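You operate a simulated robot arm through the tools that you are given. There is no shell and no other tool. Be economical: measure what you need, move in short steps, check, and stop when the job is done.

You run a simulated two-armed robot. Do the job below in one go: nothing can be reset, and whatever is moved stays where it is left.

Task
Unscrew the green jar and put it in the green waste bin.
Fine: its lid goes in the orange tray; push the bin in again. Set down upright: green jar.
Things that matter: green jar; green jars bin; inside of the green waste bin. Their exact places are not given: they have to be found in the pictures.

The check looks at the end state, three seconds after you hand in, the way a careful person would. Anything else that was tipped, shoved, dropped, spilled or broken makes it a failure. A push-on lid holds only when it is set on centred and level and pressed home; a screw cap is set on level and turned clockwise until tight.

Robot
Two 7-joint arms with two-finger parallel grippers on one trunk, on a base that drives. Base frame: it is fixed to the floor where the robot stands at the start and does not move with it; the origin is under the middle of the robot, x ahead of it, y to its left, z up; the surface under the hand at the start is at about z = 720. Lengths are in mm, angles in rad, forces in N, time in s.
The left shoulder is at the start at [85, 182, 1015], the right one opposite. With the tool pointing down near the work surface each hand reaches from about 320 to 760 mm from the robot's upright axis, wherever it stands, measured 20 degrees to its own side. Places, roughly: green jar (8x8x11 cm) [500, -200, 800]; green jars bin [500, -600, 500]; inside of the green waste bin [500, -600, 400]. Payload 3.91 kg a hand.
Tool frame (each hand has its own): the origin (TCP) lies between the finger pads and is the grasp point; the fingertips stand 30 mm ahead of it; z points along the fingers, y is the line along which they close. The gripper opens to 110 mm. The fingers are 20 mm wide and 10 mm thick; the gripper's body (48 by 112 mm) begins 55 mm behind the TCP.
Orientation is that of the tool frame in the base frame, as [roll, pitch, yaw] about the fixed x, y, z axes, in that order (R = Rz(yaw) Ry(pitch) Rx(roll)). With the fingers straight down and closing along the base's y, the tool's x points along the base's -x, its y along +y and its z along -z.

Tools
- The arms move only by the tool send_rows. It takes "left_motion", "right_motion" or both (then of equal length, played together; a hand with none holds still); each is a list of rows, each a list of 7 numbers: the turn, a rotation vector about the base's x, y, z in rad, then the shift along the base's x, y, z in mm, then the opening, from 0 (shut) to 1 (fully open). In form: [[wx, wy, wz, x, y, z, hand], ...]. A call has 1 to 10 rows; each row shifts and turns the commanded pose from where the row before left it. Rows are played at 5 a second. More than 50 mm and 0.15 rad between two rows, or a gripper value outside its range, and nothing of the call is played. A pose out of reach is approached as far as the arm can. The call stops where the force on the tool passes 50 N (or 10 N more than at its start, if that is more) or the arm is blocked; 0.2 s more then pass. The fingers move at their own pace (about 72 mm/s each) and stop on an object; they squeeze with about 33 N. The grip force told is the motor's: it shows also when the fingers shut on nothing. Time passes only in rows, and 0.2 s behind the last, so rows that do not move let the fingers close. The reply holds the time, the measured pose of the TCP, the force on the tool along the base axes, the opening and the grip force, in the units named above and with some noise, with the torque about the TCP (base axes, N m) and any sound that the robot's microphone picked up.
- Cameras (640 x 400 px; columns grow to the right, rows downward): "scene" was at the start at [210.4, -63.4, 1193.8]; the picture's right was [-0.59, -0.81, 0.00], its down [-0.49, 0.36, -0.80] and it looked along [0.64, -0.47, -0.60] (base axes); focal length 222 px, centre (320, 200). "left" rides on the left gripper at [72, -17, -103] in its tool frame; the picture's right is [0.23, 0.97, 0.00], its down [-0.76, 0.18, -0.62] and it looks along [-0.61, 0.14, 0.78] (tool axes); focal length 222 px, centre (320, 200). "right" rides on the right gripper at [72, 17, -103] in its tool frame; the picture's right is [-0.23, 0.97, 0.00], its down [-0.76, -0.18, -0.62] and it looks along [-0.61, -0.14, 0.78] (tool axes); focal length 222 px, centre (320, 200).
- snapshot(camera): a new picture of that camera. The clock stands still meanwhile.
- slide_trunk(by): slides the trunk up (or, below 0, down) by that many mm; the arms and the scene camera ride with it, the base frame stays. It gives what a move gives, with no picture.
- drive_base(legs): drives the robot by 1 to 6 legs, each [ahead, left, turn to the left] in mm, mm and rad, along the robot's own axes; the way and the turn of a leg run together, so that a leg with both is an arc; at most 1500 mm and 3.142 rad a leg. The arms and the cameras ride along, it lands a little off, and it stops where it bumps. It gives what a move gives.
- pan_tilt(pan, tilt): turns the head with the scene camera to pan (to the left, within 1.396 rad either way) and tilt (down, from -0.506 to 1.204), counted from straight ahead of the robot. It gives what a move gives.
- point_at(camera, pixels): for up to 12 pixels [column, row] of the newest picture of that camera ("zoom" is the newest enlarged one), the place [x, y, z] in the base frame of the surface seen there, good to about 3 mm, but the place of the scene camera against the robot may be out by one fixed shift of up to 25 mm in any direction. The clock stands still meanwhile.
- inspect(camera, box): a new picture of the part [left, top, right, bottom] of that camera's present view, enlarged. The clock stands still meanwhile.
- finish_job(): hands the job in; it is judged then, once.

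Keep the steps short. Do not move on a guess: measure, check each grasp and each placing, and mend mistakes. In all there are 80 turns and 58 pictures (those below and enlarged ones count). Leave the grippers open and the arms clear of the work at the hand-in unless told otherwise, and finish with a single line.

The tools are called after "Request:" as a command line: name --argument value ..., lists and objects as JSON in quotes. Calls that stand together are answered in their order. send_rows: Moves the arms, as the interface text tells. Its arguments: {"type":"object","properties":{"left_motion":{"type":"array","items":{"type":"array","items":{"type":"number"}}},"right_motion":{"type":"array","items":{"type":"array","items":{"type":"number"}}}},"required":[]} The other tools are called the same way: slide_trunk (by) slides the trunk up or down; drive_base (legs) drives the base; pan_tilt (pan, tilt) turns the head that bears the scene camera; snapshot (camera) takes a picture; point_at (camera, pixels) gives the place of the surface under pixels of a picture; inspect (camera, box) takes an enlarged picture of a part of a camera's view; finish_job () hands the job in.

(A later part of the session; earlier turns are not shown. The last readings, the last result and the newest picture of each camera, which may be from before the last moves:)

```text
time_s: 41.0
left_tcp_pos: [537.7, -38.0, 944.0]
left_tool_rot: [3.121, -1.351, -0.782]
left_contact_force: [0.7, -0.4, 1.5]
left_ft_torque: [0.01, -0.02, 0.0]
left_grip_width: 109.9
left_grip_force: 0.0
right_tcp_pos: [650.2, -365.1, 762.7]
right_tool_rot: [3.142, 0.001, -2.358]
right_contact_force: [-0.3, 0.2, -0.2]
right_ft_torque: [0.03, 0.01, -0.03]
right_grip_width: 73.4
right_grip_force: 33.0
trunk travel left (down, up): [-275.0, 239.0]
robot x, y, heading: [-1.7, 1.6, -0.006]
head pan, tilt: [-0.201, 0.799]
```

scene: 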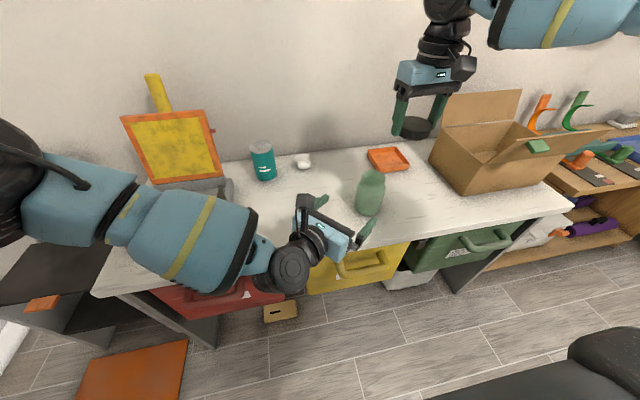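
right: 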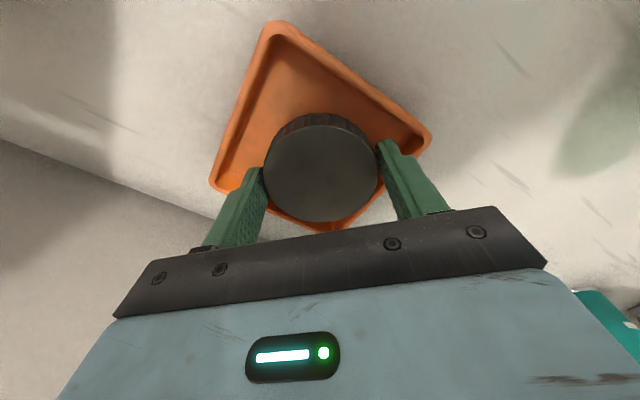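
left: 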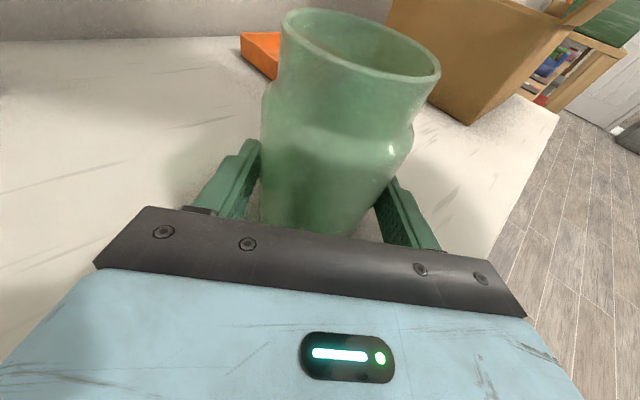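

Request:
send_rows --right_motion '[[0, 0, 0, 0, 0, -1, 0], [0, 0, 0, 0, 0, -1, 0], [0, 0, 0, 0, 0, 0, 0]]'

```text
time_s: 41.8
left_tcp_pos: [538.2, -39.6, 944.3]
left_tool_rot: [3.125, -1.352, -0.783]
left_contact_force: [-0.4, 1.4, 0.2]
left_ft_torque: [-0.02, -0.01, 0.01]
left_grip_width: 110.0
left_grip_force: 0.1
right_tcp_pos: [650.8, -365.5, 760.7]
right_tool_rot: [3.141, -0.001, -2.362]
right_contact_force: [0.0, -0.7, -0.2]
right_ft_torque: [0.01, 0.01, -0.01]
right_grip_width: 73.0
right_grip_force: 32.7
trunk travel left (down, up): [-275.0, 239.0]
robot x, y, heading: [-6.5, -1.0, -0.004]
head pan, tilt: [-0.201, 0.799]
```

The tips are about 1–2 mm above the tray floor. I'll open slightly (81 mm), lift out and look.

Request:
send_rows --right_motion '[[0, 0, 0, 0, 0, 0, 0.74], [0, 0, 0, 0, 0, 0, 0.74], [0, 0, 0, 0, 0, 15, 0.74], [0, 0, 0, 0, 0, 30, 0.74], [0, 0, 0, 0, 0, 40, 1], [0, 0, 0, 0, 0, 45, 1]]'

Request:
snapshot --camera "right"

```text
time_s: 43.2
left_tcp_pos: [536.2, -38.3, 944.8]
left_tool_rot: [3.124, -1.351, -0.781]
left_contact_force: [-0.2, -0.7, -0.2]
left_ft_torque: [-0.01, 0.01, 0.04]
left_grip_width: 109.8
left_grip_force: 0.0
right_tcp_pos: [648.9, -365.4, 891.4]
right_tool_rot: [3.141, -0.001, -2.36]
right_contact_force: [0.6, 0.4, 0.5]
right_ft_torque: [-0.01, -0.02, 0.0]
right_grip_width: 109.7
right_grip_force: 0.1
trunk travel left (down, up): [-275.0, 239.0]
robot x, y, heading: [-6.0, -3.3, -0.004]
head pan, tilt: [-0.201, 0.799]
```

```text
32 pictures are left
```

right: 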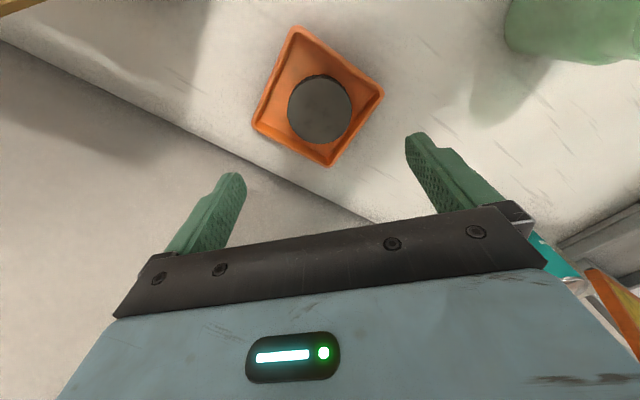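

The lid lies flat in the tray. Now the bin: I'll raise the right hand, unwind its wrist, back off and look at the green bin's front.

Request:
send_rows --right_motion '[[0, 0, -0.15, -10, 0, 25, 1], [0, 0, -0.15, -20, 0, 25, 1], [0, 0, -0.15, -20, 0, 25, 1], [0, 0, -0.15, -20, 0, 25, 1], [0, 0, -0.15, -20, 0, 10, 1]]'

Request:
drive_base --legs '[[-300, 0, 0]]'

Request:
pan_tilt --pan -0.75 --tilt 0.75

Request:
snapshot --camera "scene"

```text
time_s: 44.4
left_tcp_pos: [538.3, -38.5, 945.1]
left_tool_rot: [3.126, -1.351, -0.782]
left_contact_force: [0.7, 0.0, 0.5]
left_ft_torque: [-0.03, 0.01, -0.01]
left_grip_width: 110.0
left_grip_force: 0.1
right_tcp_pos: [559.5, -365.4, 1001.1]
right_tool_rot: [3.141, 0.0, -3.113]
right_contact_force: [-0.8, -0.4, 0.7]
right_ft_torque: [-0.03, 0.02, 0.03]
right_grip_width: 110.0
right_grip_force: 0.1
trunk travel left (down, up): [-275.0, 239.0]
robot x, y, heading: [-5.6, 1.3, -0.002]
head pan, tilt: [-0.201, 0.799]
```

```text
time_s: 46.5
left_tcp_pos: [234.8, -39.4, 944.9]
left_tool_rot: [3.125, -1.352, -0.785]
left_contact_force: [0.0, -0.1, 0.0]
left_ft_torque: [0.01, 0.02, 0.01]
left_grip_width: 110.0
left_grip_force: 0.1
right_tcp_pos: [255.7, -364.9, 1000.7]
right_tool_rot: [-3.141, 0.0, -3.109]
right_contact_force: [-0.6, -0.1, 0.6]
right_ft_torque: [-0.02, -0.03, -0.03]
right_grip_width: 110.0
right_grip_force: 0.0
trunk travel left (down, up): [-275.0, 239.0]
robot x, y, heading: [-305.8, 2.3, -0.002]
head pan, tilt: [-0.201, 0.799]
```

```text
time_s: 47.5
left_tcp_pos: [235.4, -38.4, 943.9]
left_tool_rot: [3.122, -1.351, -0.783]
left_contact_force: [-0.5, -0.3, 0.3]
left_ft_torque: [-0.01, 0.02, 0.0]
left_grip_width: 110.3
left_grip_force: 0.1
right_tcp_pos: [257.3, -366.1, 1000.9]
right_tool_rot: [-3.14, 0.0, -3.111]
right_contact_force: [-0.1, -0.6, -0.6]
right_ft_torque: [0.0, 0.01, -0.03]
right_grip_width: 110.0
right_grip_force: 0.2
trunk travel left (down, up): [-275.0, 239.0]
robot x, y, heading: [-309.0, -0.9, -0.004]
head pan, tilt: [-0.75, 0.75]
```

```text
31 pictures are left
```

scene: 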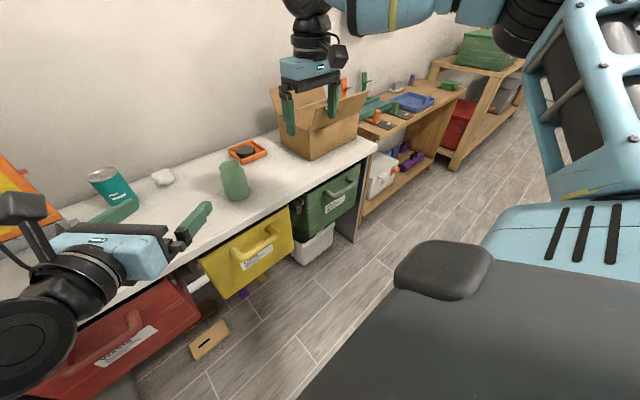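

The green bin is at (325,210), hung under the counter with a bar handle. I'll enlarge that part.

Request:
inspect --camera "scene" --box '[200, 120, 400, 245]'

Request:
point_at --camera "zoom" --pixels '[[385, 240], [490, 190], [435, 213], [310, 290], [345, 375], [500, 265], [420, 270], [505, 155], [350, 420], [400, 200], [300, 360], [510, 320]]'

```text
3.20 times, centred on (300, 182) of scene
```

zoom: 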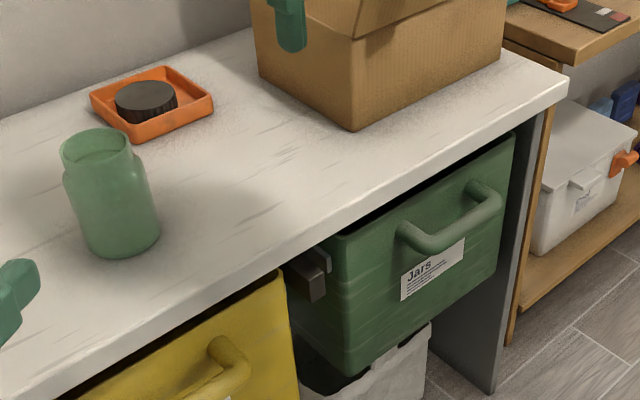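

```text
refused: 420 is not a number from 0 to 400
```

Request:
point_at --camera "zoom" --pixels '[[405, 230], [430, 243], [465, 222], [490, 200], [475, 185], [335, 240], [350, 370], [512, 140], [500, 240], [420, 280], [325, 270], [500, 120]]'

Request:
point_at --camera "scene" --pixels '[[236, 165], [246, 150], [235, 190]]'

```text
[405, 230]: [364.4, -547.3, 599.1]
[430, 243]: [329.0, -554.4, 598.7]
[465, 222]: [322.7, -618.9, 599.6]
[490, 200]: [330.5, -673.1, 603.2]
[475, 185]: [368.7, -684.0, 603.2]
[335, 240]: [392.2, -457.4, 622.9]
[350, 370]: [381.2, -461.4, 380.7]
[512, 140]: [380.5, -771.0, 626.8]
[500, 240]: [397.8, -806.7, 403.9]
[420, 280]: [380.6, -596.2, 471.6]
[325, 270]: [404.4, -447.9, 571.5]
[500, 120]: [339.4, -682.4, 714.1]
```

```text
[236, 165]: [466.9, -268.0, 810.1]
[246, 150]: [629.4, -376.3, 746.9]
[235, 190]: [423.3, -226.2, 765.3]
```

The bin labelled "Jars" has a handle bar along y from about −550 to −680 at z≈600, x≈330, right at the counter edge. So I'll grip it from the front with the tool pointing +x and fingers closing vertically. First, while clear of everything, I'll fold the left hand back to pointing down and yaw the right.

Request:
send_rows --left_motion '[[0.1056, 0.1056, 0, 0, 5, 5, 1], [0.1056, 0.1056, 0, 0, 5, 5, 1], [0.1056, 0.1056, 0, 0, 5, 5, 1], [0.1056, 0.1056, 0, 0, 5, 5, 1], [0.1056, 0.1056, 0, 0, 5, 5, 1], [0.1056, 0.1056, 0, 0, 5, 5, 1], [0.1056, 0.1056, 0, 0, 5, 5, 1], [0.1056, 0.1056, 0, 0, 5, 5, 1], [0.1056, 0.1056, 0, 0, 5, 5, 1], [0, 0, -0.145, 0, 5, 5, 1]]' --right_motion '[[0, 0, -0.15, 0, 0, 0, 1], [0, 0, -0.15, 0, 0, 0, 1], [0, 0, -0.15, 0, 0, 0, 1], [0, 0, -0.15, 0, 0, 0, 1], [0, 0, -0.15, 0, 0, 0, 1], [0, 0, -0.15, 0, 0, 0, 1], [0, 0, -0.15, 0, 0, 0, 1], [0, 0, -0.15, 0, 0, 0, 1], [0, 0, -0.15, 0, 0, 0, 1], [0, 0, -0.15, 0, 0, 0, 1]]'

Request:
send_rows --left_motion '[[0, 0, -0.145, 0, 15, 0, 1], [0, 0, -0.145, 0, 15, 0, 1], [0, 0, -0.145, 0, 15, 0, 1], [0, 0, -0.145, 0, 15, 0, 1], [0, 0, -0.145, 0, 15, 0, 1], [0, 0, -0.145, 0, 15, 0, 1], [0, 0, -0.145, 0, 15, 0, 1], [0, 0, -0.145, 0, 15, 0, 1], [0, 0, -0.145, 0, 15, 0, 1], [0, 0, -0.145, 0, 15, 0, 1]]' --right_motion '[[0, -0.145, 0, 0, 0, 0, 1], [0, -0.145, 0, 0, 0, 0, 1], [0, -0.145, 0, 0, 0, 0, 1], [0, -0.145, 0, 0, 0, 0, 1], [0, -0.145, 0, 0, 0, 0, 1], [0, -0.145, 0, 0, 0, 0, 1], [0, -0.145, 0, 0, 0, 0, 1], [0, -0.145, 0, 0, 0, 0, 1], [0, -0.145, 0, 0, 0, 0, 1], [0, -0.145, 0, 0, 0, 0, 1]]'

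```text
time_s: 49.7
left_tcp_pos: [314.0, 11.9, 946.9]
left_tool_rot: [3.124, -0.007, -0.93]
left_contact_force: [0.8, 0.0, 0.1]
left_ft_torque: [0.0, 0.01, 0.0]
left_grip_width: 110.0
left_grip_force: 0.1
left hand out of reach, approached as far as the arm can: row 1, 2, 3, 4, 5
right_tcp_pos: [257.4, -363.3, 1002.1]
right_tool_rot: [-3.14, 0.001, 1.672]
right_contact_force: [-0.5, 0.6, 0.1]
right_ft_torque: [-0.04, -0.01, -0.01]
right_grip_width: 110.1
right_grip_force: 0.0
trunk travel left (down, up): [-275.0, 239.0]
robot x, y, heading: [-308.1, 2.4, -0.001]
head pan, tilt: [-0.75, 0.75]
```

```text
time_s: 51.9
left_tcp_pos: [312.0, 159.1, 947.0]
left_tool_rot: [3.127, -0.005, -2.383]
left_contact_force: [0.4, -0.2, 0.1]
left_ft_torque: [-0.02, -0.04, 0.02]
left_grip_width: 110.0
left_grip_force: 0.1
right_tcp_pos: [256.3, -365.3, 1001.3]
right_tool_rot: [1.692, 0.102, 1.582]
right_contact_force: [-1.1, 0.9, -4.4]
right_ft_torque: [-0.03, -0.29, 0.0]
right_grip_width: 110.1
right_grip_force: 0.1
trunk travel left (down, up): [-275.0, 239.0]
robot x, y, heading: [-309.1, 0.7, -0.005]
head pan, tilt: [-0.75, 0.75]
```

The right tool now points forward; I'll trim it slightly (roll +0.1, pitch −0.12). The left hand goes further back and up so it stays clear of the counter when the trunk goes down.

Request:
send_rows --left_motion '[[0, 0, 0, -40, 10, 15, 1], [0, 0, 0, -40, 10, 15, 1], [0, 0, 0, -40, 10, 15, 1], [0, 0, 0, -40, 10, 15, 1], [0, 0, 0, -30, 10, 15, 1]]' --right_motion '[[0.102, 0, 0, 0, 0, 0, 1], [0, -0.12, 0, 0, 0, 0, 1], [0, 0, 0, 0, 0, 0, 1], [0, 0, 0, 0, 0, 0, 1], [0, 0, 0, 0, 0, 0, 1]]'

Request:
slide_trunk --by -250

Request:
snapshot --camera "scene"

Request:
snapshot --camera "right"

```text
time_s: 53.1
left_tcp_pos: [123.6, 211.2, 1023.2]
left_tool_rot: [3.127, -0.005, -2.38]
left_contact_force: [0.4, 0.6, 0.3]
left_ft_torque: [0.01, -0.01, 0.01]
left_grip_width: 110.4
left_grip_force: 0.0
right_tcp_pos: [264.2, -364.2, 1031.7]
right_tool_rot: [1.584, 0.01, 1.583]
right_contact_force: [1.2, 0.1, 0.3]
right_ft_torque: [-0.01, 0.0, 0.03]
right_grip_width: 110.3
right_grip_force: 0.0
right hand out of reach, approached as far as the arm can: row 2
trunk travel left (down, up): [-275.0, 239.0]
robot x, y, heading: [-304.5, 2.5, -0.004]
head pan, tilt: [-0.75, 0.75]
```

```text
time_s: 55.6
left_tcp_pos: [122.6, 209.5, 772.5]
left_tool_rot: [3.129, -0.005, -2.382]
left_contact_force: [-0.2, 0.0, -0.2]
left_ft_torque: [0.01, 0.0, -0.01]
left_grip_width: 109.9
left_grip_force: 0.0
right_tcp_pos: [322.4, -364.8, 671.3]
right_tool_rot: [1.793, 0.008, 1.585]
right_contact_force: [-0.3, -2.9, 28.1]
right_ft_torque: [0.41, -1.14, -0.01]
right_grip_width: 110.1
right_grip_force: 0.6
trunk travel left (down, up): [-25.0, 489.0]
robot x, y, heading: [-311.3, -2.5, -0.003]
head pan, tilt: [-0.75, 0.75]
```

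```text
29 pictures are left
```

scene: 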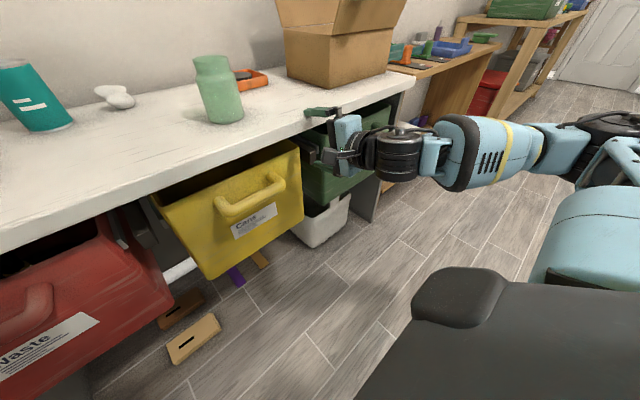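

```text
28 pictures are left
```

right: 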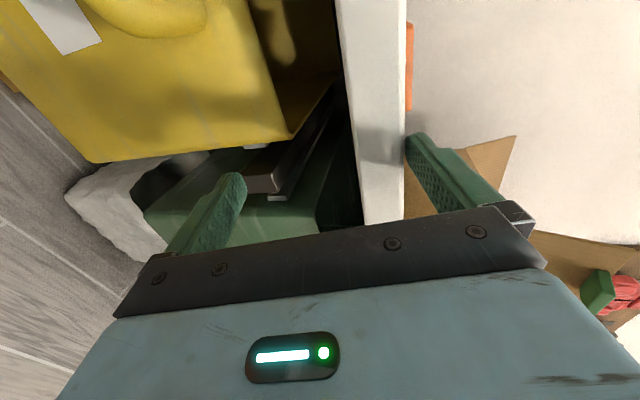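

The upper right finger is resting on the counter edge (28 N upward). Nothing looks displaced. I'll raise it slightly and draw it back off the counter.

Request:
send_rows --right_motion '[[0, 0, 0, 0, 0, 12, 1], [0, 0, 0, 0, 0, 12, 1], [0, 0, 0, -20, 0, 0, 1], [0, 0, 0, -30, 0, 0, 1], [0, 0, 0, -30, 0, 0, 1]]'

Request:
snapshot --camera "scene"

```text
time_s: 56.9
left_tcp_pos: [123.3, 209.9, 772.0]
left_tool_rot: [3.125, -0.006, -2.38]
left_contact_force: [0.0, -0.5, 0.1]
left_ft_torque: [-0.01, 0.03, -0.05]
left_grip_width: 109.8
left_grip_force: 0.1
right_tcp_pos: [254.2, -370.0, 689.0]
right_tool_rot: [1.809, 0.005, 1.587]
right_contact_force: [-0.1, 0.1, -0.9]
right_ft_torque: [0.03, 0.0, -0.01]
right_grip_width: 110.0
right_grip_force: 0.0
right hand out of reach, approached as far as the arm can: row 5
trunk travel left (down, up): [-25.0, 489.0]
robot x, y, heading: [-305.9, 5.3, -0.005]
head pan, tilt: [-0.75, 0.75]
```

```text
27 pictures are left
```

scene: 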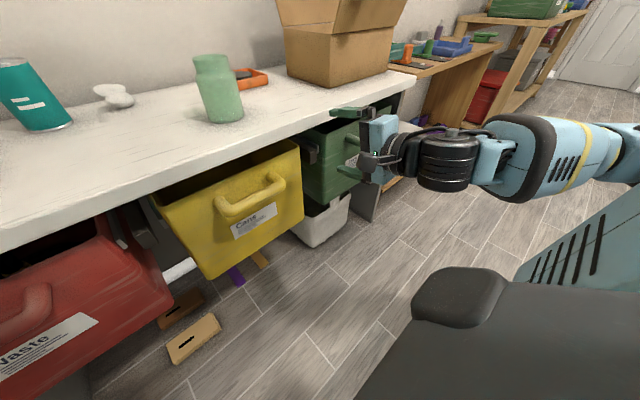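

The hand is free, nothing moved. I'll lower it to about handle height, then drive right 235 mm to line up.

Request:
send_rows --right_motion '[[0, 0, 0, 0, 0, -28, 1], [0, 0, 0, 0, 0, -28, 1], [0, 0, 0, 0, 0, -28, 1]]'

Request:
drive_base --legs '[[0, -235, 0]]'

Request:
snapshot --camera "right"

```text
time_s: 57.6
left_tcp_pos: [123.5, 209.9, 770.5]
left_tool_rot: [3.126, -0.005, -2.382]
left_contact_force: [-0.3, -0.4, 0.5]
left_ft_torque: [-0.06, 0.04, 0.01]
left_grip_width: 109.9
left_grip_force: 0.1
right_tcp_pos: [255.1, -371.5, 606.5]
right_tool_rot: [1.805, 0.01, 1.585]
right_contact_force: [-0.9, 0.0, -0.5]
right_ft_torque: [-0.06, -0.01, -0.03]
right_grip_width: 109.9
right_grip_force: 0.0
trunk travel left (down, up): [-25.0, 489.0]
robot x, y, heading: [-308.9, -1.9, -0.003]
head pan, tilt: [-0.75, 0.75]
```

```text
time_s: 60.3
left_tcp_pos: [121.9, -21.4, 771.3]
left_tool_rot: [3.124, -0.007, -2.378]
left_contact_force: [-0.7, 0.1, -0.4]
left_ft_torque: [0.04, -0.01, -0.03]
left_grip_width: 109.9
left_grip_force: 0.0
right_tcp_pos: [253.6, -604.5, 603.8]
right_tool_rot: [1.807, 0.006, 1.588]
right_contact_force: [0.5, 0.6, -0.1]
right_ft_torque: [0.02, 0.01, 0.02]
right_grip_width: 109.8
right_grip_force: 0.0
trunk travel left (down, up): [-25.0, 489.0]
robot x, y, heading: [-306.1, -231.1, 0.001]
head pan, tilt: [-0.75, 0.75]
```

```text
26 pictures are left
```

right: 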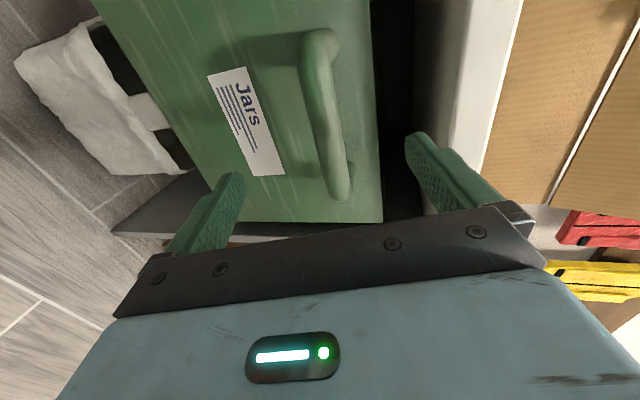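

The handle is clearly seen in the right camera, ahead between the fingers. I'll measure it.

Request:
point_at --camera "right" --pixels '[[308, 60], [322, 100], [330, 150], [337, 185], [320, 40], [350, 120], [290, 130], [375, 120], [180, 50], [260, 205], [312, 110], [335, 108]]'

```text
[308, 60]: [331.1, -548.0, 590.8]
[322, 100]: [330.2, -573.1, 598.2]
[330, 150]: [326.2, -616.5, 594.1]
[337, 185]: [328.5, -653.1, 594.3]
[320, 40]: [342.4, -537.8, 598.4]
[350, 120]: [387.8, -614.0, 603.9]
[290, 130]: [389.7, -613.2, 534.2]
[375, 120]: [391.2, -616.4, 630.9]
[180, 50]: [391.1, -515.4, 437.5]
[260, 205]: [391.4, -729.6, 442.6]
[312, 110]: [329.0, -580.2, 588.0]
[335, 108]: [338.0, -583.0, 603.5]
```

The bar axis is at x≈339, z≈597, with the panel at 390. I'll advance 80 mm and close the fingers on it.

Request:
send_rows --right_motion '[[0, 0, 0, 20, 0, -2, 1], [0, 0, 0, 20, 0, -2, 1], [0, 0, 0, 20, 0, -2, 1], [0, 0, 0, 21, 0, 0, 1], [0, 0, 0, 0, 0, 0, 0], [0, 0, 0, 0, 0, 0, 0], [0, 0, 0, 0, 0, 0, 0], [0, 0, 0, 0, 0, 0, 0]]'

Request:
snapshot --camera "right"

```text
time_s: 62.1
left_tcp_pos: [123.7, -23.7, 770.4]
left_tool_rot: [3.124, -0.007, -2.378]
left_contact_force: [-0.3, -1.2, -0.2]
left_ft_torque: [0.0, -0.01, 0.02]
left_grip_width: 110.0
left_grip_force: 0.0
right_tcp_pos: [334.1, -603.9, 592.4]
right_tool_rot: [1.824, 0.001, 1.587]
right_contact_force: [-25.4, 2.0, -31.7]
right_ft_torque: [0.21, 0.39, -0.34]
right_grip_width: 25.7
right_grip_force: 45.1
trunk travel left (down, up): [-25.0, 489.0]
robot x, y, heading: [-307.3, -235.4, -0.004]
head pan, tilt: [-0.75, 0.75]
```

```text
25 pictures are left
```

right: 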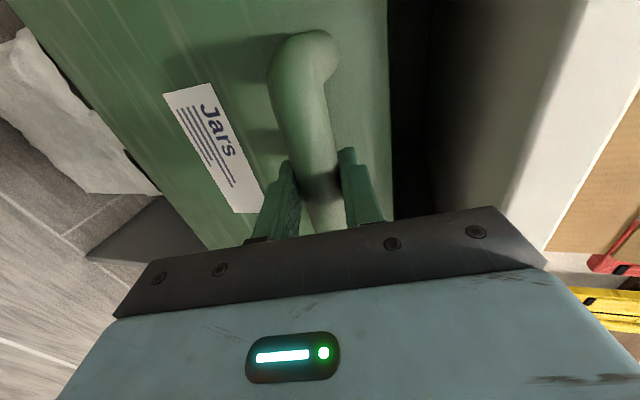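

The handle is gripped (26 mm). I'll relax the strain a little, then pull gently by driving back 60 mm.

Request:
send_rows --right_motion '[[0, 0, 0, -3, 0, -4, 0], [0, 0, 0, 0, 0, 0, 0]]'

Request:
drive_base --legs '[[-60, 0, 0]]'

Request:
snapshot --camera "right"

```text
time_s: 62.7
left_tcp_pos: [124.5, -23.7, 771.0]
left_tool_rot: [3.123, -0.007, -2.379]
left_contact_force: [-0.5, -0.3, 0.5]
left_ft_torque: [0.0, 0.02, -0.03]
left_grip_width: 109.8
left_grip_force: 0.1
right_tcp_pos: [333.9, -603.5, 591.3]
right_tool_rot: [1.815, 0.005, 1.587]
right_contact_force: [2.0, 1.6, -26.0]
right_ft_torque: [0.6, 0.2, -0.49]
right_grip_width: 25.8
right_grip_force: 44.9
trunk travel left (down, up): [-25.0, 489.0]
robot x, y, heading: [-307.3, -229.9, -0.003]
head pan, tilt: [-0.75, 0.75]
```

```text
time_s: 63.7
left_tcp_pos: [63.1, -22.9, 770.9]
left_tool_rot: [3.121, -0.006, -2.38]
left_contact_force: [0.4, -0.1, -0.6]
left_ft_torque: [0.01, -0.02, 0.0]
left_grip_width: 110.2
left_grip_force: 0.0
right_tcp_pos: [271.7, -603.3, 592.2]
right_tool_rot: [1.817, 0.006, 1.587]
right_contact_force: [-1.5, 0.5, -26.8]
right_ft_torque: [0.55, 0.05, 0.07]
right_grip_width: 25.6
right_grip_force: 45.1
trunk travel left (down, up): [-25.0, 489.0]
robot x, y, heading: [-373.5, -231.8, -0.007]
head pan, tilt: [-0.75, 0.75]
```

```text
24 pictures are left
```

right: 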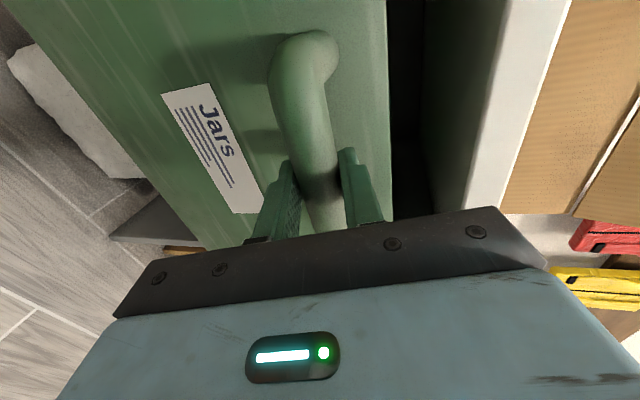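

It slides easily. I'll pull another 200 mm.

Request:
drive_base --legs '[[-200, 0, 0]]'

Request:
pan_tilt --pan -0.4 --tilt 0.6

Request:
snapshot --camera "scene"

```text
time_s: 65.3
left_tcp_pos: [-136.2, -22.5, 770.2]
left_tool_rot: [3.124, -0.007, -2.379]
left_contact_force: [0.6, -0.1, 0.9]
left_ft_torque: [-0.01, 0.02, -0.02]
left_grip_width: 110.2
left_grip_force: 0.0
right_tcp_pos: [73.7, -603.0, 590.5]
right_tool_rot: [1.814, 0.005, 1.589]
right_contact_force: [1.0, -2.8, -12.8]
right_ft_torque: [0.42, 0.15, -0.38]
right_grip_width: 25.4
right_grip_force: 44.6
trunk travel left (down, up): [-25.0, 489.0]
robot x, y, heading: [-564.7, -231.7, -0.005]
head pan, tilt: [-0.75, 0.75]
```

```text
time_s: 66.1
left_tcp_pos: [-137.5, -22.4, 771.7]
left_tool_rot: [3.125, -0.007, -2.38]
left_contact_force: [-0.1, -0.3, 0.9]
left_ft_torque: [0.0, 0.02, 0.02]
left_grip_width: 110.0
left_grip_force: 0.1
right_tcp_pos: [72.7, -603.7, 592.4]
right_tool_rot: [1.816, 0.006, 1.584]
right_contact_force: [-0.8, -3.1, -5.5]
right_ft_torque: [0.56, 0.13, -0.2]
right_grip_width: 25.5
right_grip_force: 45.3
trunk travel left (down, up): [-25.0, 489.0]
robot x, y, heading: [-569.0, -231.6, -0.005]
head pan, tilt: [-0.4, 0.6]
```

```text
23 pictures are left
```

scene: 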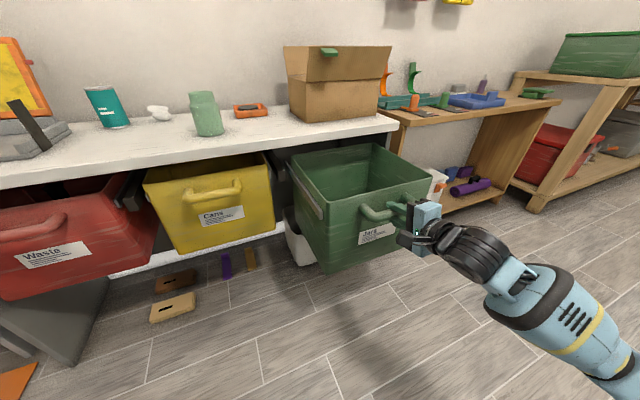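

The bin is out 260 mm and level, with its inside exposed. I'll let go of the handle and back the hand away by driving back.

Request:
send_rows --right_motion '[[0, 0, 0, 0, 0, 0, 1], [0, 0, 0, 0, 0, 0, 1], [0, 0, 0, 0, 0, 0, 1], [0, 0, 0, -10, 0, 0, 1]]'

Request:
drive_base --legs '[[-120, 0, 0]]'

Request:
slide_trunk --by 250

Request:
pan_tilt --pan -0.4 --tilt 0.9

Request:
snapshot --camera "scene"

```text
time_s: 67.1
left_tcp_pos: [-135.9, -20.9, 771.8]
left_tool_rot: [3.124, -0.007, -2.38]
left_contact_force: [0.1, 0.2, -0.4]
left_ft_torque: [-0.01, -0.02, -0.01]
left_grip_width: 110.0
left_grip_force: 0.1
right_tcp_pos: [63.4, -602.6, 594.1]
right_tool_rot: [1.814, 0.008, 1.585]
right_contact_force: [0.1, 0.7, 0.1]
right_ft_torque: [0.08, 0.0, 0.01]
right_grip_width: 110.2
right_grip_force: 0.0
trunk travel left (down, up): [-25.0, 489.0]
robot x, y, heading: [-564.5, -228.6, -0.003]
head pan, tilt: [-0.4, 0.6]
```

```text
time_s: 68.3
left_tcp_pos: [-255.3, -22.1, 771.0]
left_tool_rot: [3.123, -0.006, -2.381]
left_contact_force: [-0.1, -0.1, 0.6]
left_ft_torque: [0.03, 0.0, 0.0]
left_grip_width: 110.0
left_grip_force: 0.1
right_tcp_pos: [-56.2, -602.8, 594.7]
right_tool_rot: [1.816, 0.007, 1.585]
right_contact_force: [-0.5, -0.2, -0.2]
right_ft_torque: [0.0, -0.01, 0.0]
right_grip_width: 110.1
right_grip_force: 0.0
trunk travel left (down, up): [-25.0, 489.0]
robot x, y, heading: [-685.6, -228.5, -0.004]
head pan, tilt: [-0.4, 0.6]
```

```text
time_s: 70.9
left_tcp_pos: [-255.1, -21.7, 1021.3]
left_tool_rot: [3.124, -0.007, -2.38]
left_contact_force: [0.2, 0.0, 0.5]
left_ft_torque: [-0.02, -0.02, -0.03]
left_grip_width: 110.1
left_grip_force: 0.1
right_tcp_pos: [-56.8, -603.3, 843.0]
right_tool_rot: [1.816, 0.009, 1.586]
right_contact_force: [0.2, -0.6, -0.6]
right_ft_torque: [0.02, 0.0, 0.02]
right_grip_width: 110.1
right_grip_force: 0.1
trunk travel left (down, up): [-275.0, 239.0]
robot x, y, heading: [-689.0, -228.7, -0.003]
head pan, tilt: [-0.4, 0.6]
```

```text
time_s: 71.7
left_tcp_pos: [-254.8, -23.0, 1021.3]
left_tool_rot: [3.124, -0.007, -2.381]
left_contact_force: [-0.1, -0.1, 0.5]
left_ft_torque: [-0.03, 0.01, 0.02]
left_grip_width: 109.9
left_grip_force: 0.1
right_tcp_pos: [-56.3, -604.1, 843.4]
right_tool_rot: [1.815, 0.007, 1.586]
right_contact_force: [0.0, 0.6, -0.8]
right_ft_torque: [0.03, -0.02, -0.02]
right_grip_width: 110.0
right_grip_force: 0.1
trunk travel left (down, up): [-275.0, 239.0]
robot x, y, heading: [-685.9, -236.7, -0.004]
head pan, tilt: [-0.4, 0.901]
```

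```text
22 pictures are left
```

scene: 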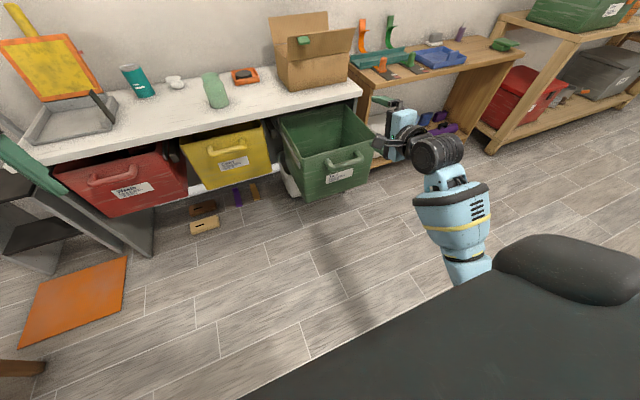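

I'll enlarge the bin to see and measure its inside.

Request:
inspect --camera "scene" --box '[260, 90, 390, 205]'

Request:
point_at --camera "scene" --pixels '[[299, 167], [374, 152], [280, 124], [358, 112], [315, 150], [325, 140], [330, 152], [310, 140], [345, 135], [345, 162], [215, 78]]'

```text
3.48 times, centred on (325, 148) of scene
```

zoom: 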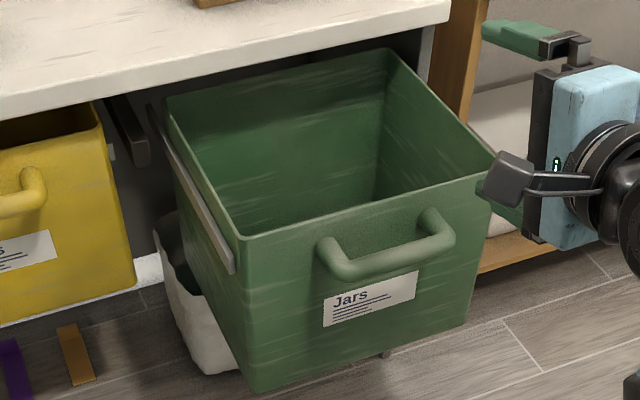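

```text
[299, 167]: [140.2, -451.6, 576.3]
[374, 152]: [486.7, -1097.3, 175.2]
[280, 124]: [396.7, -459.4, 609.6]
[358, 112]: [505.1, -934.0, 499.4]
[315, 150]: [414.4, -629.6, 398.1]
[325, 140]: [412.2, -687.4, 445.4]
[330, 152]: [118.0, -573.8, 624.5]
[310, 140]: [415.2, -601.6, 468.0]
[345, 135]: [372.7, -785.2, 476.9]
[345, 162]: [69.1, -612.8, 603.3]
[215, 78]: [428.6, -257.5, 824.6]
```

The bin is clear inside, with its rim at z≈625, front wall at x≈128 and floor near 390. I'll turn the right tool back to pointing down, keeping its yaw so the camera faces +y. That suits both the jar pick and the bin placing.

Request:
send_rows --right_motion '[[0, 0.1473, 0, -3, 3, 15, 1], [0, 0.1473, 0, -3, 3, 15, 1], [0, 0.1473, 0, -3, 3, 15, 1], [0, 0.1473, 0, -3, 3, 15, 1], [0, 0.1473, 0, -3, 3, 15, 1], [0, 0.1473, 0, -3, 3, 15, 1], [0, 0.1473, 0, -3, 3, 15, 1], [0, 0.1473, 0, -3, 3, 15, 1], [0, 0.1473, 0, -3, 3, 15, 1]]'

Request:
drive_base --legs '[[0, 340, 0]]'

```text
time_s: 73.7
left_tcp_pos: [-255.1, -22.9, 1021.9]
left_tool_rot: [3.127, -0.007, -2.38]
left_contact_force: [0.1, 0.9, 0.7]
left_ft_torque: [-0.01, 0.0, 0.0]
left_grip_width: 110.3
left_grip_force: 0.1
right_tcp_pos: [-83.5, -577.8, 980.2]
right_tool_rot: [-3.141, -0.012, 1.576]
right_contact_force: [-0.3, -0.6, 0.1]
right_ft_torque: [-0.01, -0.04, 0.01]
right_grip_width: 110.1
right_grip_force: 0.1
trunk travel left (down, up): [-275.0, 239.0]
robot x, y, heading: [-687.2, -232.1, -0.003]
head pan, tilt: [-0.4, 0.901]
```

```text
time_s: 77.2
left_tcp_pos: [-255.2, 316.9, 1020.4]
left_tool_rot: [3.123, -0.007, -2.378]
left_contact_force: [-1.1, 0.5, -0.1]
left_ft_torque: [0.01, -0.01, 0.0]
left_grip_width: 110.1
left_grip_force: 0.1
right_tcp_pos: [-81.1, -238.0, 980.4]
right_tool_rot: [3.14, -0.009, 1.582]
right_contact_force: [0.6, -0.1, 0.1]
right_ft_torque: [0.0, 0.03, 0.02]
right_grip_width: 110.1
right_grip_force: 0.1
trunk travel left (down, up): [-275.0, 239.0]
robot x, y, heading: [-685.0, 104.2, -0.002]
head pan, tilt: [-0.4, 0.901]
```

Now I'll drive forward 540 mm to bring the hand (z 980) over the jar.

Request:
drive_base --legs '[[540, 0, 0]]'

Request:
snapshot --camera "right"

```text
time_s: 80.4
left_tcp_pos: [282.8, 309.9, 1022.1]
left_tool_rot: [3.125, -0.006, -2.385]
left_contact_force: [0.1, -0.7, 0.2]
left_ft_torque: [-0.02, 0.03, 0.02]
left_grip_width: 110.2
left_grip_force: 0.1
right_tcp_pos: [452.6, -247.3, 980.4]
right_tool_rot: [3.14, -0.013, 1.576]
right_contact_force: [0.4, 0.7, -0.2]
right_ft_torque: [0.02, -0.01, 0.0]
right_grip_width: 109.9
right_grip_force: 0.0
trunk travel left (down, up): [-275.0, 239.0]
robot x, y, heading: [-149.9, 103.9, -0.009]
head pan, tilt: [-0.4, 0.901]
```

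```text
20 pictures are left
```

right: 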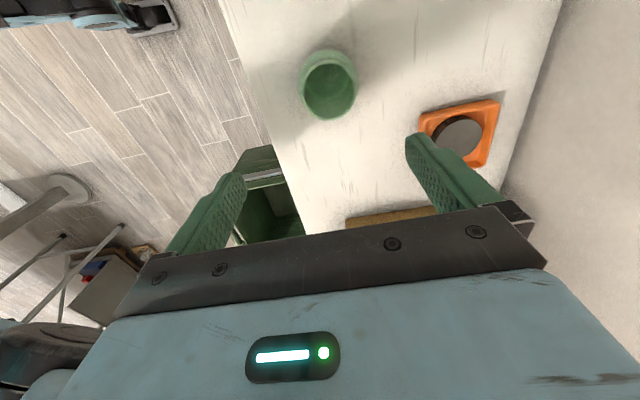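

Request:
inspect --camera "right" --box '[265, 30, 393, 110]'

Request:
inspect --camera "right" --box '[265, 40, 393, 140]'

Request:
point_at --camera "right" --pixels '[[304, 88], [355, 86], [329, 66], [330, 118], [330, 95], [305, 65], [352, 65], [320, 50]]'

```text
5.00 times, centred on (329, 70) of right
```

zoom: 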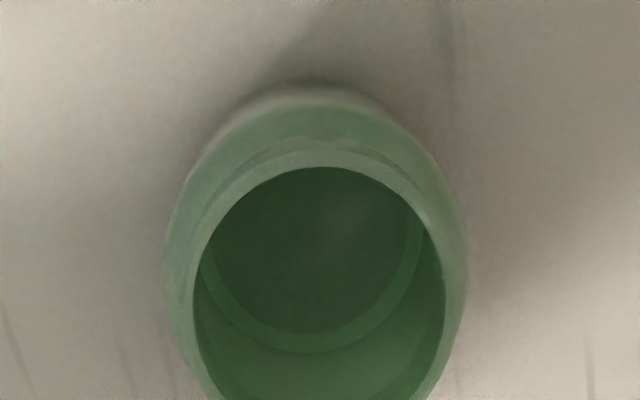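

```text
4.00 times, centred on (329, 90) of right
```

zoom: 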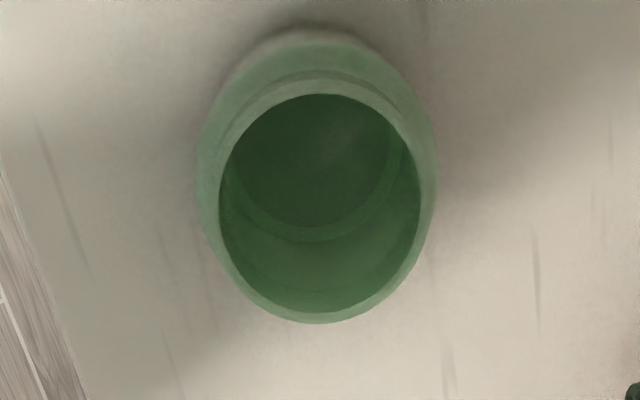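

```text
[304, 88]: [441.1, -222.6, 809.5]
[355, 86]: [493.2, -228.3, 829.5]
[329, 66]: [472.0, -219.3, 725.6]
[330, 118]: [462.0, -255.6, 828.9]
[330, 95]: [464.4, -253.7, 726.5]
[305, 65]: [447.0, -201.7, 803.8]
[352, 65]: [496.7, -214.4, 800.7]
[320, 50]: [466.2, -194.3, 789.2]
```

The jar is empty, with its axis near (465, −229) and rim at z≈829. I'll move over it and descend partway, then check.

Request:
send_rows --right_motion '[[0, 0, 0, 6, 9, -10, 1], [0, 0, 0, 6, 9, -20, 1], [0, 0, 0, 0, 0, -40, 1], [0, 0, 0, 0, 0, -30, 1]]'

Request:
snapshot --camera "right"

Request:
point_at --camera "right" --pixels '[[330, 145], [330, 175]]'

```text
time_s: 81.4
left_tcp_pos: [282.6, 308.8, 1022.0]
left_tool_rot: [3.126, -0.007, -2.386]
left_contact_force: [-0.8, 0.5, -0.3]
left_ft_torque: [0.03, -0.02, 0.0]
left_grip_width: 110.1
left_grip_force: 0.2
right_tcp_pos: [465.0, -227.5, 879.3]
right_tool_rot: [3.138, -0.012, 1.576]
right_contact_force: [-0.6, 0.3, -0.1]
right_ft_torque: [0.03, 0.02, -0.03]
right_grip_width: 109.8
right_grip_force: 0.0
trunk travel left (down, up): [-275.0, 239.0]
robot x, y, heading: [-151.9, 103.8, -0.005]
head pan, tilt: [-0.4, 0.901]
```

```text
17 pictures are left
```

right: 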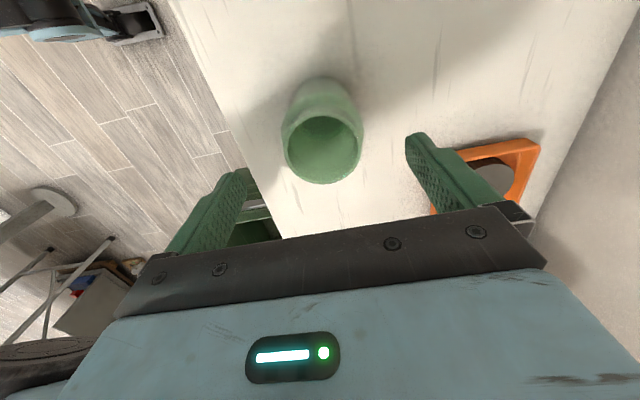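

```text
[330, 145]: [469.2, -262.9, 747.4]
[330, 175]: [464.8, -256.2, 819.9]
```

It is centred. I'll descend to z≈783 and close.

Request:
send_rows --right_motion '[[0, 0, 0, 0, -1, -35, 1], [0, 0, 0, 0, 0, -35, 1], [0, 0, 0, 0, 0, -26, 1], [0, 0, 0, 0, 0, 0, 0], [0, 0, 0, 0, 0, 0, 0], [0, 0, 0, 0, 0, 0, 0], [0, 0, 0, 0, 0, 0, 0]]'

Request:
snapshot --camera "right"

```text
time_s: 83.0
left_tcp_pos: [281.9, 310.2, 1021.4]
left_tool_rot: [3.125, -0.009, -2.387]
left_contact_force: [-0.5, -0.6, 0.0]
left_ft_torque: [-0.04, 0.03, -0.01]
left_grip_width: 109.9
left_grip_force: 0.1
right_tcp_pos: [464.4, -228.8, 784.0]
right_tool_rot: [3.14, -0.013, 1.574]
right_contact_force: [0.6, -0.1, 0.1]
right_ft_torque: [-0.03, -0.01, 0.0]
right_grip_width: 73.5
right_grip_force: 33.1
trunk travel left (down, up): [-275.0, 239.0]
robot x, y, heading: [-153.2, 98.9, -0.003]
head pan, tilt: [-0.4, 0.901]
```

```text
16 pictures are left
```

right: 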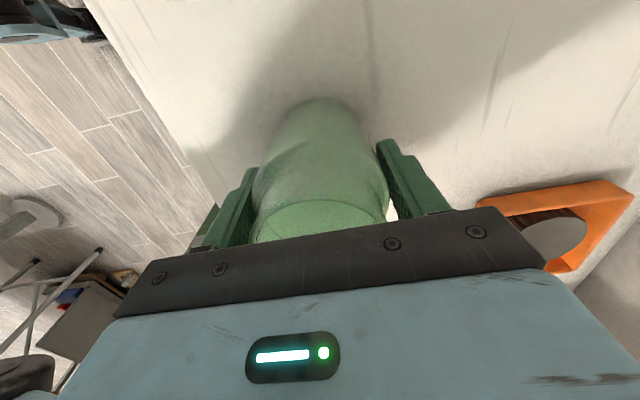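

Gripped at 73.5 mm. I'll lift it to about z 950, then drive back and right to stand before the bin.

Request:
send_rows --right_motion '[[0, 0, 0, 0, 0, 25, 0], [0, 0, 0, 0, 0, 45, 0], [0, 0, 0, 0, 0, 45, 0], [0, 0, 0, 0, 0, 45, 0]]'

Request:
drive_base --legs '[[-229, 0, 0], [0, -370, 0]]'

Request:
snapshot --camera "right"

```text
time_s: 84.0
left_tcp_pos: [282.3, 309.0, 1021.4]
left_tool_rot: [3.126, -0.007, -2.385]
left_contact_force: [-0.2, 0.1, 0.0]
left_ft_torque: [0.05, -0.01, -0.01]
left_grip_width: 109.9
left_grip_force: 0.1
right_tcp_pos: [464.6, -228.3, 943.8]
right_tool_rot: [-3.14, -0.012, 1.575]
right_contact_force: [0.0, 0.5, -2.3]
right_ft_torque: [0.0, -0.01, -0.03]
right_grip_width: 74.2
right_grip_force: 32.7
trunk travel left (down, up): [-275.0, 239.0]
robot x, y, heading: [-147.6, 99.6, -0.005]
head pan, tilt: [-0.4, 0.901]
```

```text
time_s: 89.1
left_tcp_pos: [51.2, -59.1, 1021.7]
left_tool_rot: [3.123, -0.005, -2.384]
left_contact_force: [-0.4, 1.2, 0.2]
left_ft_torque: [0.03, 0.03, -0.02]
left_grip_width: 109.9
left_grip_force: 0.1
right_tcp_pos: [234.5, -596.2, 944.0]
right_tool_rot: [3.141, -0.012, 1.576]
right_contact_force: [0.7, 0.1, -2.8]
right_ft_torque: [0.04, -0.06, 0.0]
right_grip_width: 74.0
right_grip_force: 33.1
trunk travel left (down, up): [-275.0, 239.0]
robot x, y, heading: [-380.8, -262.6, -0.011]
head pan, tilt: [-0.4, 0.901]
```

```text
15 pictures are left
```

right: 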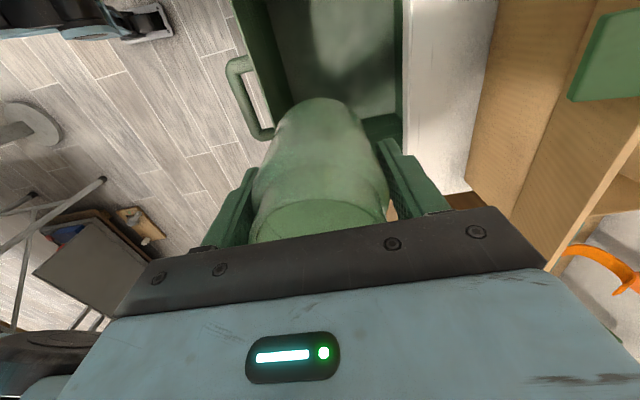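

The hand is over the bin. I'll measure its floor, rims and the counter edge from here.

Request:
point_at --camera "right" --pixels '[[310, 20], [330, 50], [300, 80], [360, 60], [388, 60], [398, 60], [440, 60], [268, 40], [258, 40], [240, 80], [375, 120], [330, 80]]'

```text
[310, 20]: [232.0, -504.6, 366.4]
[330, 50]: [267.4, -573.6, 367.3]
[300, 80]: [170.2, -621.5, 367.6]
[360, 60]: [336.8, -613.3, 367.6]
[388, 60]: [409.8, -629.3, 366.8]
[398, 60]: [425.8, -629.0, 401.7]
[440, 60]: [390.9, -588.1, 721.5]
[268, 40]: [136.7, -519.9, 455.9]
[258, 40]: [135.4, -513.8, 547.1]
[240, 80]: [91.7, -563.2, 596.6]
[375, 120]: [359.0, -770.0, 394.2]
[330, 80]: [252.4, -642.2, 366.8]
```

The bin floor is at z≈367, with its front inner wall at x≈136 and the counter edge near 340. To keep the forearm steep over the front rim I'll draw the hand in 120 mm, drive forward 120 mm and lower the trunk 100 mm.

Request:
send_rows --right_motion '[[0, 0, 0, -40, 0, 0, 0], [0, 0, 0, -40, 0, 0, 0], [0, 0, 0, -40, 0, 0, 0]]'

Request:
drive_base --legs '[[118, 0, 0.01]]'

Request:
slide_trunk --by -100

Request:
pan_tilt --pan -0.5 --tilt 0.9

Request:
snapshot --camera "scene"

```text
time_s: 89.9
left_tcp_pos: [51.1, -57.6, 1022.2]
left_tool_rot: [3.126, -0.004, -2.387]
left_contact_force: [-0.6, -0.2, 0.3]
left_ft_torque: [0.02, 0.01, 0.02]
left_grip_width: 109.8
left_grip_force: 0.0
right_tcp_pos: [111.7, -594.8, 945.3]
right_tool_rot: [3.14, -0.013, 1.577]
right_contact_force: [-0.6, -0.7, -1.4]
right_ft_torque: [0.01, -0.01, -0.01]
right_grip_width: 74.0
right_grip_force: 32.9
trunk travel left (down, up): [-275.0, 239.0]
robot x, y, heading: [-382.4, -268.7, -0.007]
head pan, tilt: [-0.4, 0.901]
```

```text
time_s: 91.1
left_tcp_pos: [167.0, -53.6, 1019.9]
left_tool_rot: [3.125, -0.006, -2.375]
left_contact_force: [-0.3, 0.3, 0.2]
left_ft_torque: [0.01, 0.04, 0.04]
left_grip_width: 110.1
left_grip_force: 0.0
right_tcp_pos: [234.3, -590.6, 945.7]
right_tool_rot: [3.139, -0.012, 1.586]
right_contact_force: [0.0, 0.2, -2.3]
right_ft_torque: [-0.02, 0.04, 0.0]
right_grip_width: 73.9
right_grip_force: 33.1
trunk travel left (down, up): [-275.0, 239.0]
robot x, y, heading: [-260.0, -266.0, 0.005]
head pan, tilt: [-0.4, 0.901]
```

```text
time_s: 92.5
left_tcp_pos: [166.2, -53.2, 922.0]
left_tool_rot: [3.125, -0.004, -2.375]
left_contact_force: [-0.6, -0.6, -0.1]
left_ft_torque: [-0.04, 0.0, -0.01]
left_grip_width: 110.1
left_grip_force: 0.1
right_tcp_pos: [232.9, -590.5, 847.6]
right_tool_rot: [3.139, -0.01, 1.587]
right_contact_force: [0.0, 0.2, -1.9]
right_ft_torque: [0.0, -0.02, 0.01]
right_grip_width: 73.8
right_grip_force: 32.8
trunk travel left (down, up): [-175.0, 339.0]
robot x, y, heading: [-264.7, -264.2, -0.001]
head pan, tilt: [-0.4, 0.901]
```

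```text
time_s: 93.1
left_tcp_pos: [167.1, -53.4, 920.5]
left_tool_rot: [3.125, -0.007, -2.376]
left_contact_force: [-0.6, 0.0, -0.3]
left_ft_torque: [0.02, 0.02, 0.0]
left_grip_width: 109.7
left_grip_force: 0.1
right_tcp_pos: [234.0, -591.0, 846.0]
right_tool_rot: [3.141, -0.011, 1.586]
right_contact_force: [0.6, -0.1, -1.4]
right_ft_torque: [-0.03, 0.0, 0.0]
right_grip_width: 73.7
right_grip_force: 32.9
trunk travel left (down, up): [-175.0, 339.0]
robot x, y, heading: [-262.4, -263.2, 0.004]
head pan, tilt: [-0.499, 0.901]
```

```text
14 pictures are left
```

scene: 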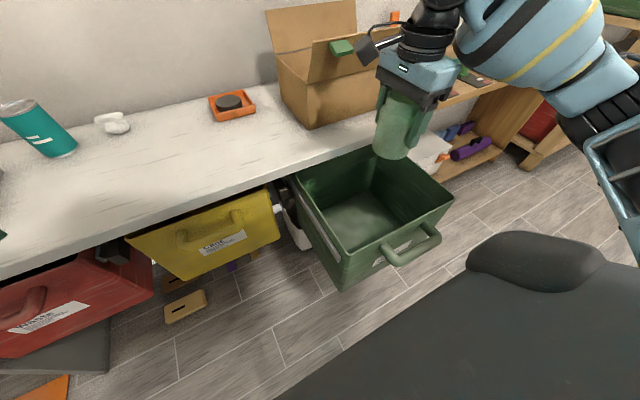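

The jar is over the open bin and clear of the counter and box. I'll lower it 225 mm and look.

Request:
send_rows --right_motion '[[0, 0, 0, 0, 0, -45, 0], [0, 0, 0, 0, 0, -45, 0], [0, 0, 0, 0, 0, -45, 0], [0, 0, 0, 0, 0, -45, 0], [0, 0, 0, 0, 0, -45, 0]]'

Request:
snapshot --camera "scene"

```text
time_s: 94.3
left_tcp_pos: [167.0, -53.8, 921.1]
left_tool_rot: [3.125, -0.006, -2.374]
left_contact_force: [-0.7, -0.8, 0.1]
left_ft_torque: [0.01, -0.01, 0.0]
left_grip_width: 110.0
left_grip_force: 0.2
right_tcp_pos: [231.3, -592.2, 619.8]
right_tool_rot: [3.139, -0.011, 1.588]
right_contact_force: [-0.8, 0.2, -1.9]
right_ft_torque: [0.03, 0.01, 0.0]
right_grip_width: 73.8
right_grip_force: 32.8
trunk travel left (down, up): [-175.0, 339.0]
robot x, y, heading: [-263.4, -264.2, 0.0]
head pan, tilt: [-0.499, 0.901]
```

```text
13 pictures are left
```

scene: 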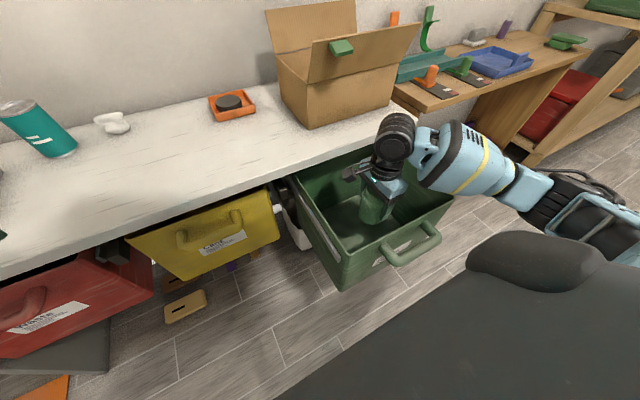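

The forearm runs nearly level out to the right and could meet the bin's rim lower down. I'll raise the trunk 140 mm so the arm reaches down more steeply, then lower again.

Request:
slide_trunk --by 140

Request:
send_rows --right_motion '[[0, 0, 0, 0, 0, -45, 0], [0, 0, 0, 0, 0, -45, 0], [0, 0, 0, 0, 0, -45, 0], [0, 0, 0, 0, 0, -45, 0], [0, 0, 0, 0, 0, -40, 0]]'

Request:
snapshot --camera "scene"

```text
time_s: 96.0
left_tcp_pos: [167.9, -54.1, 1060.6]
left_tool_rot: [3.124, -0.005, -2.376]
left_contact_force: [0.7, 0.5, 0.4]
left_ft_torque: [-0.01, -0.01, -0.01]
left_grip_width: 110.1
left_grip_force: 0.1
right_tcp_pos: [232.8, -592.3, 761.6]
right_tool_rot: [3.142, -0.012, 1.587]
right_contact_force: [-0.6, 0.1, -1.5]
right_ft_torque: [0.0, -0.01, -0.01]
right_grip_width: 74.0
right_grip_force: 33.4
trunk travel left (down, up): [-315.0, 199.0]
robot x, y, heading: [-260.0, -265.2, 0.002]
head pan, tilt: [-0.499, 0.901]
```

```text
time_s: 97.2
left_tcp_pos: [167.2, -54.1, 1062.1]
left_tool_rot: [3.123, -0.007, -2.375]
left_contact_force: [-0.4, 0.1, 0.4]
left_ft_torque: [0.02, -0.02, -0.04]
left_grip_width: 109.9
left_grip_force: 0.1
right_tcp_pos: [232.7, -591.9, 538.7]
right_tool_rot: [3.14, -0.01, 1.589]
right_contact_force: [-0.7, -0.1, -2.5]
right_ft_torque: [0.0, 0.0, 0.0]
right_grip_width: 73.9
right_grip_force: 33.0
trunk travel left (down, up): [-315.0, 199.0]
robot x, y, heading: [-263.4, -269.2, 0.007]
head pan, tilt: [-0.499, 0.901]
```

```text
12 pictures are left
```

scene: 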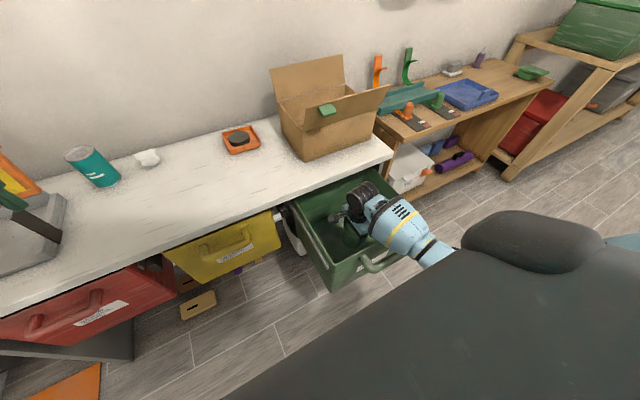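

Request:
inspect --camera "scene" --box '[280, 160, 480, 290]'

Request:
point_at --camera "zoom" --pixels '[[270, 110], [330, 155], [400, 170], [420, 210], [340, 220], [450, 270], [300, 300], [390, 255]]'

```text
3.08 times, centred on (380, 225) of scene
```

zoom: 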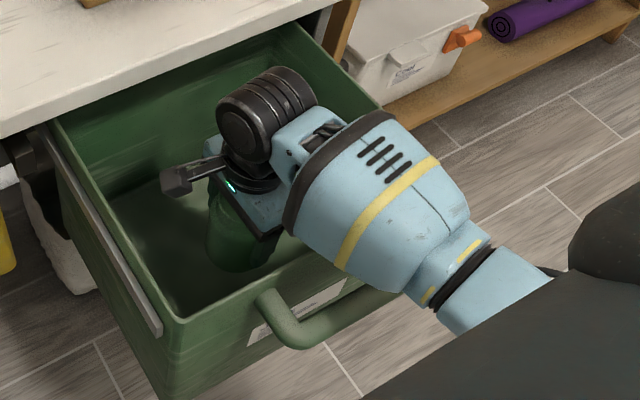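

```text
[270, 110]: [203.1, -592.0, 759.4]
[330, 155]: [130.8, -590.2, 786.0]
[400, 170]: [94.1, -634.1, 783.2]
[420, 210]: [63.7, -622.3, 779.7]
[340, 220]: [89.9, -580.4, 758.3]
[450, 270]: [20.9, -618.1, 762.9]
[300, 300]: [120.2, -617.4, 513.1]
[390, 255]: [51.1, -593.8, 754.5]
```

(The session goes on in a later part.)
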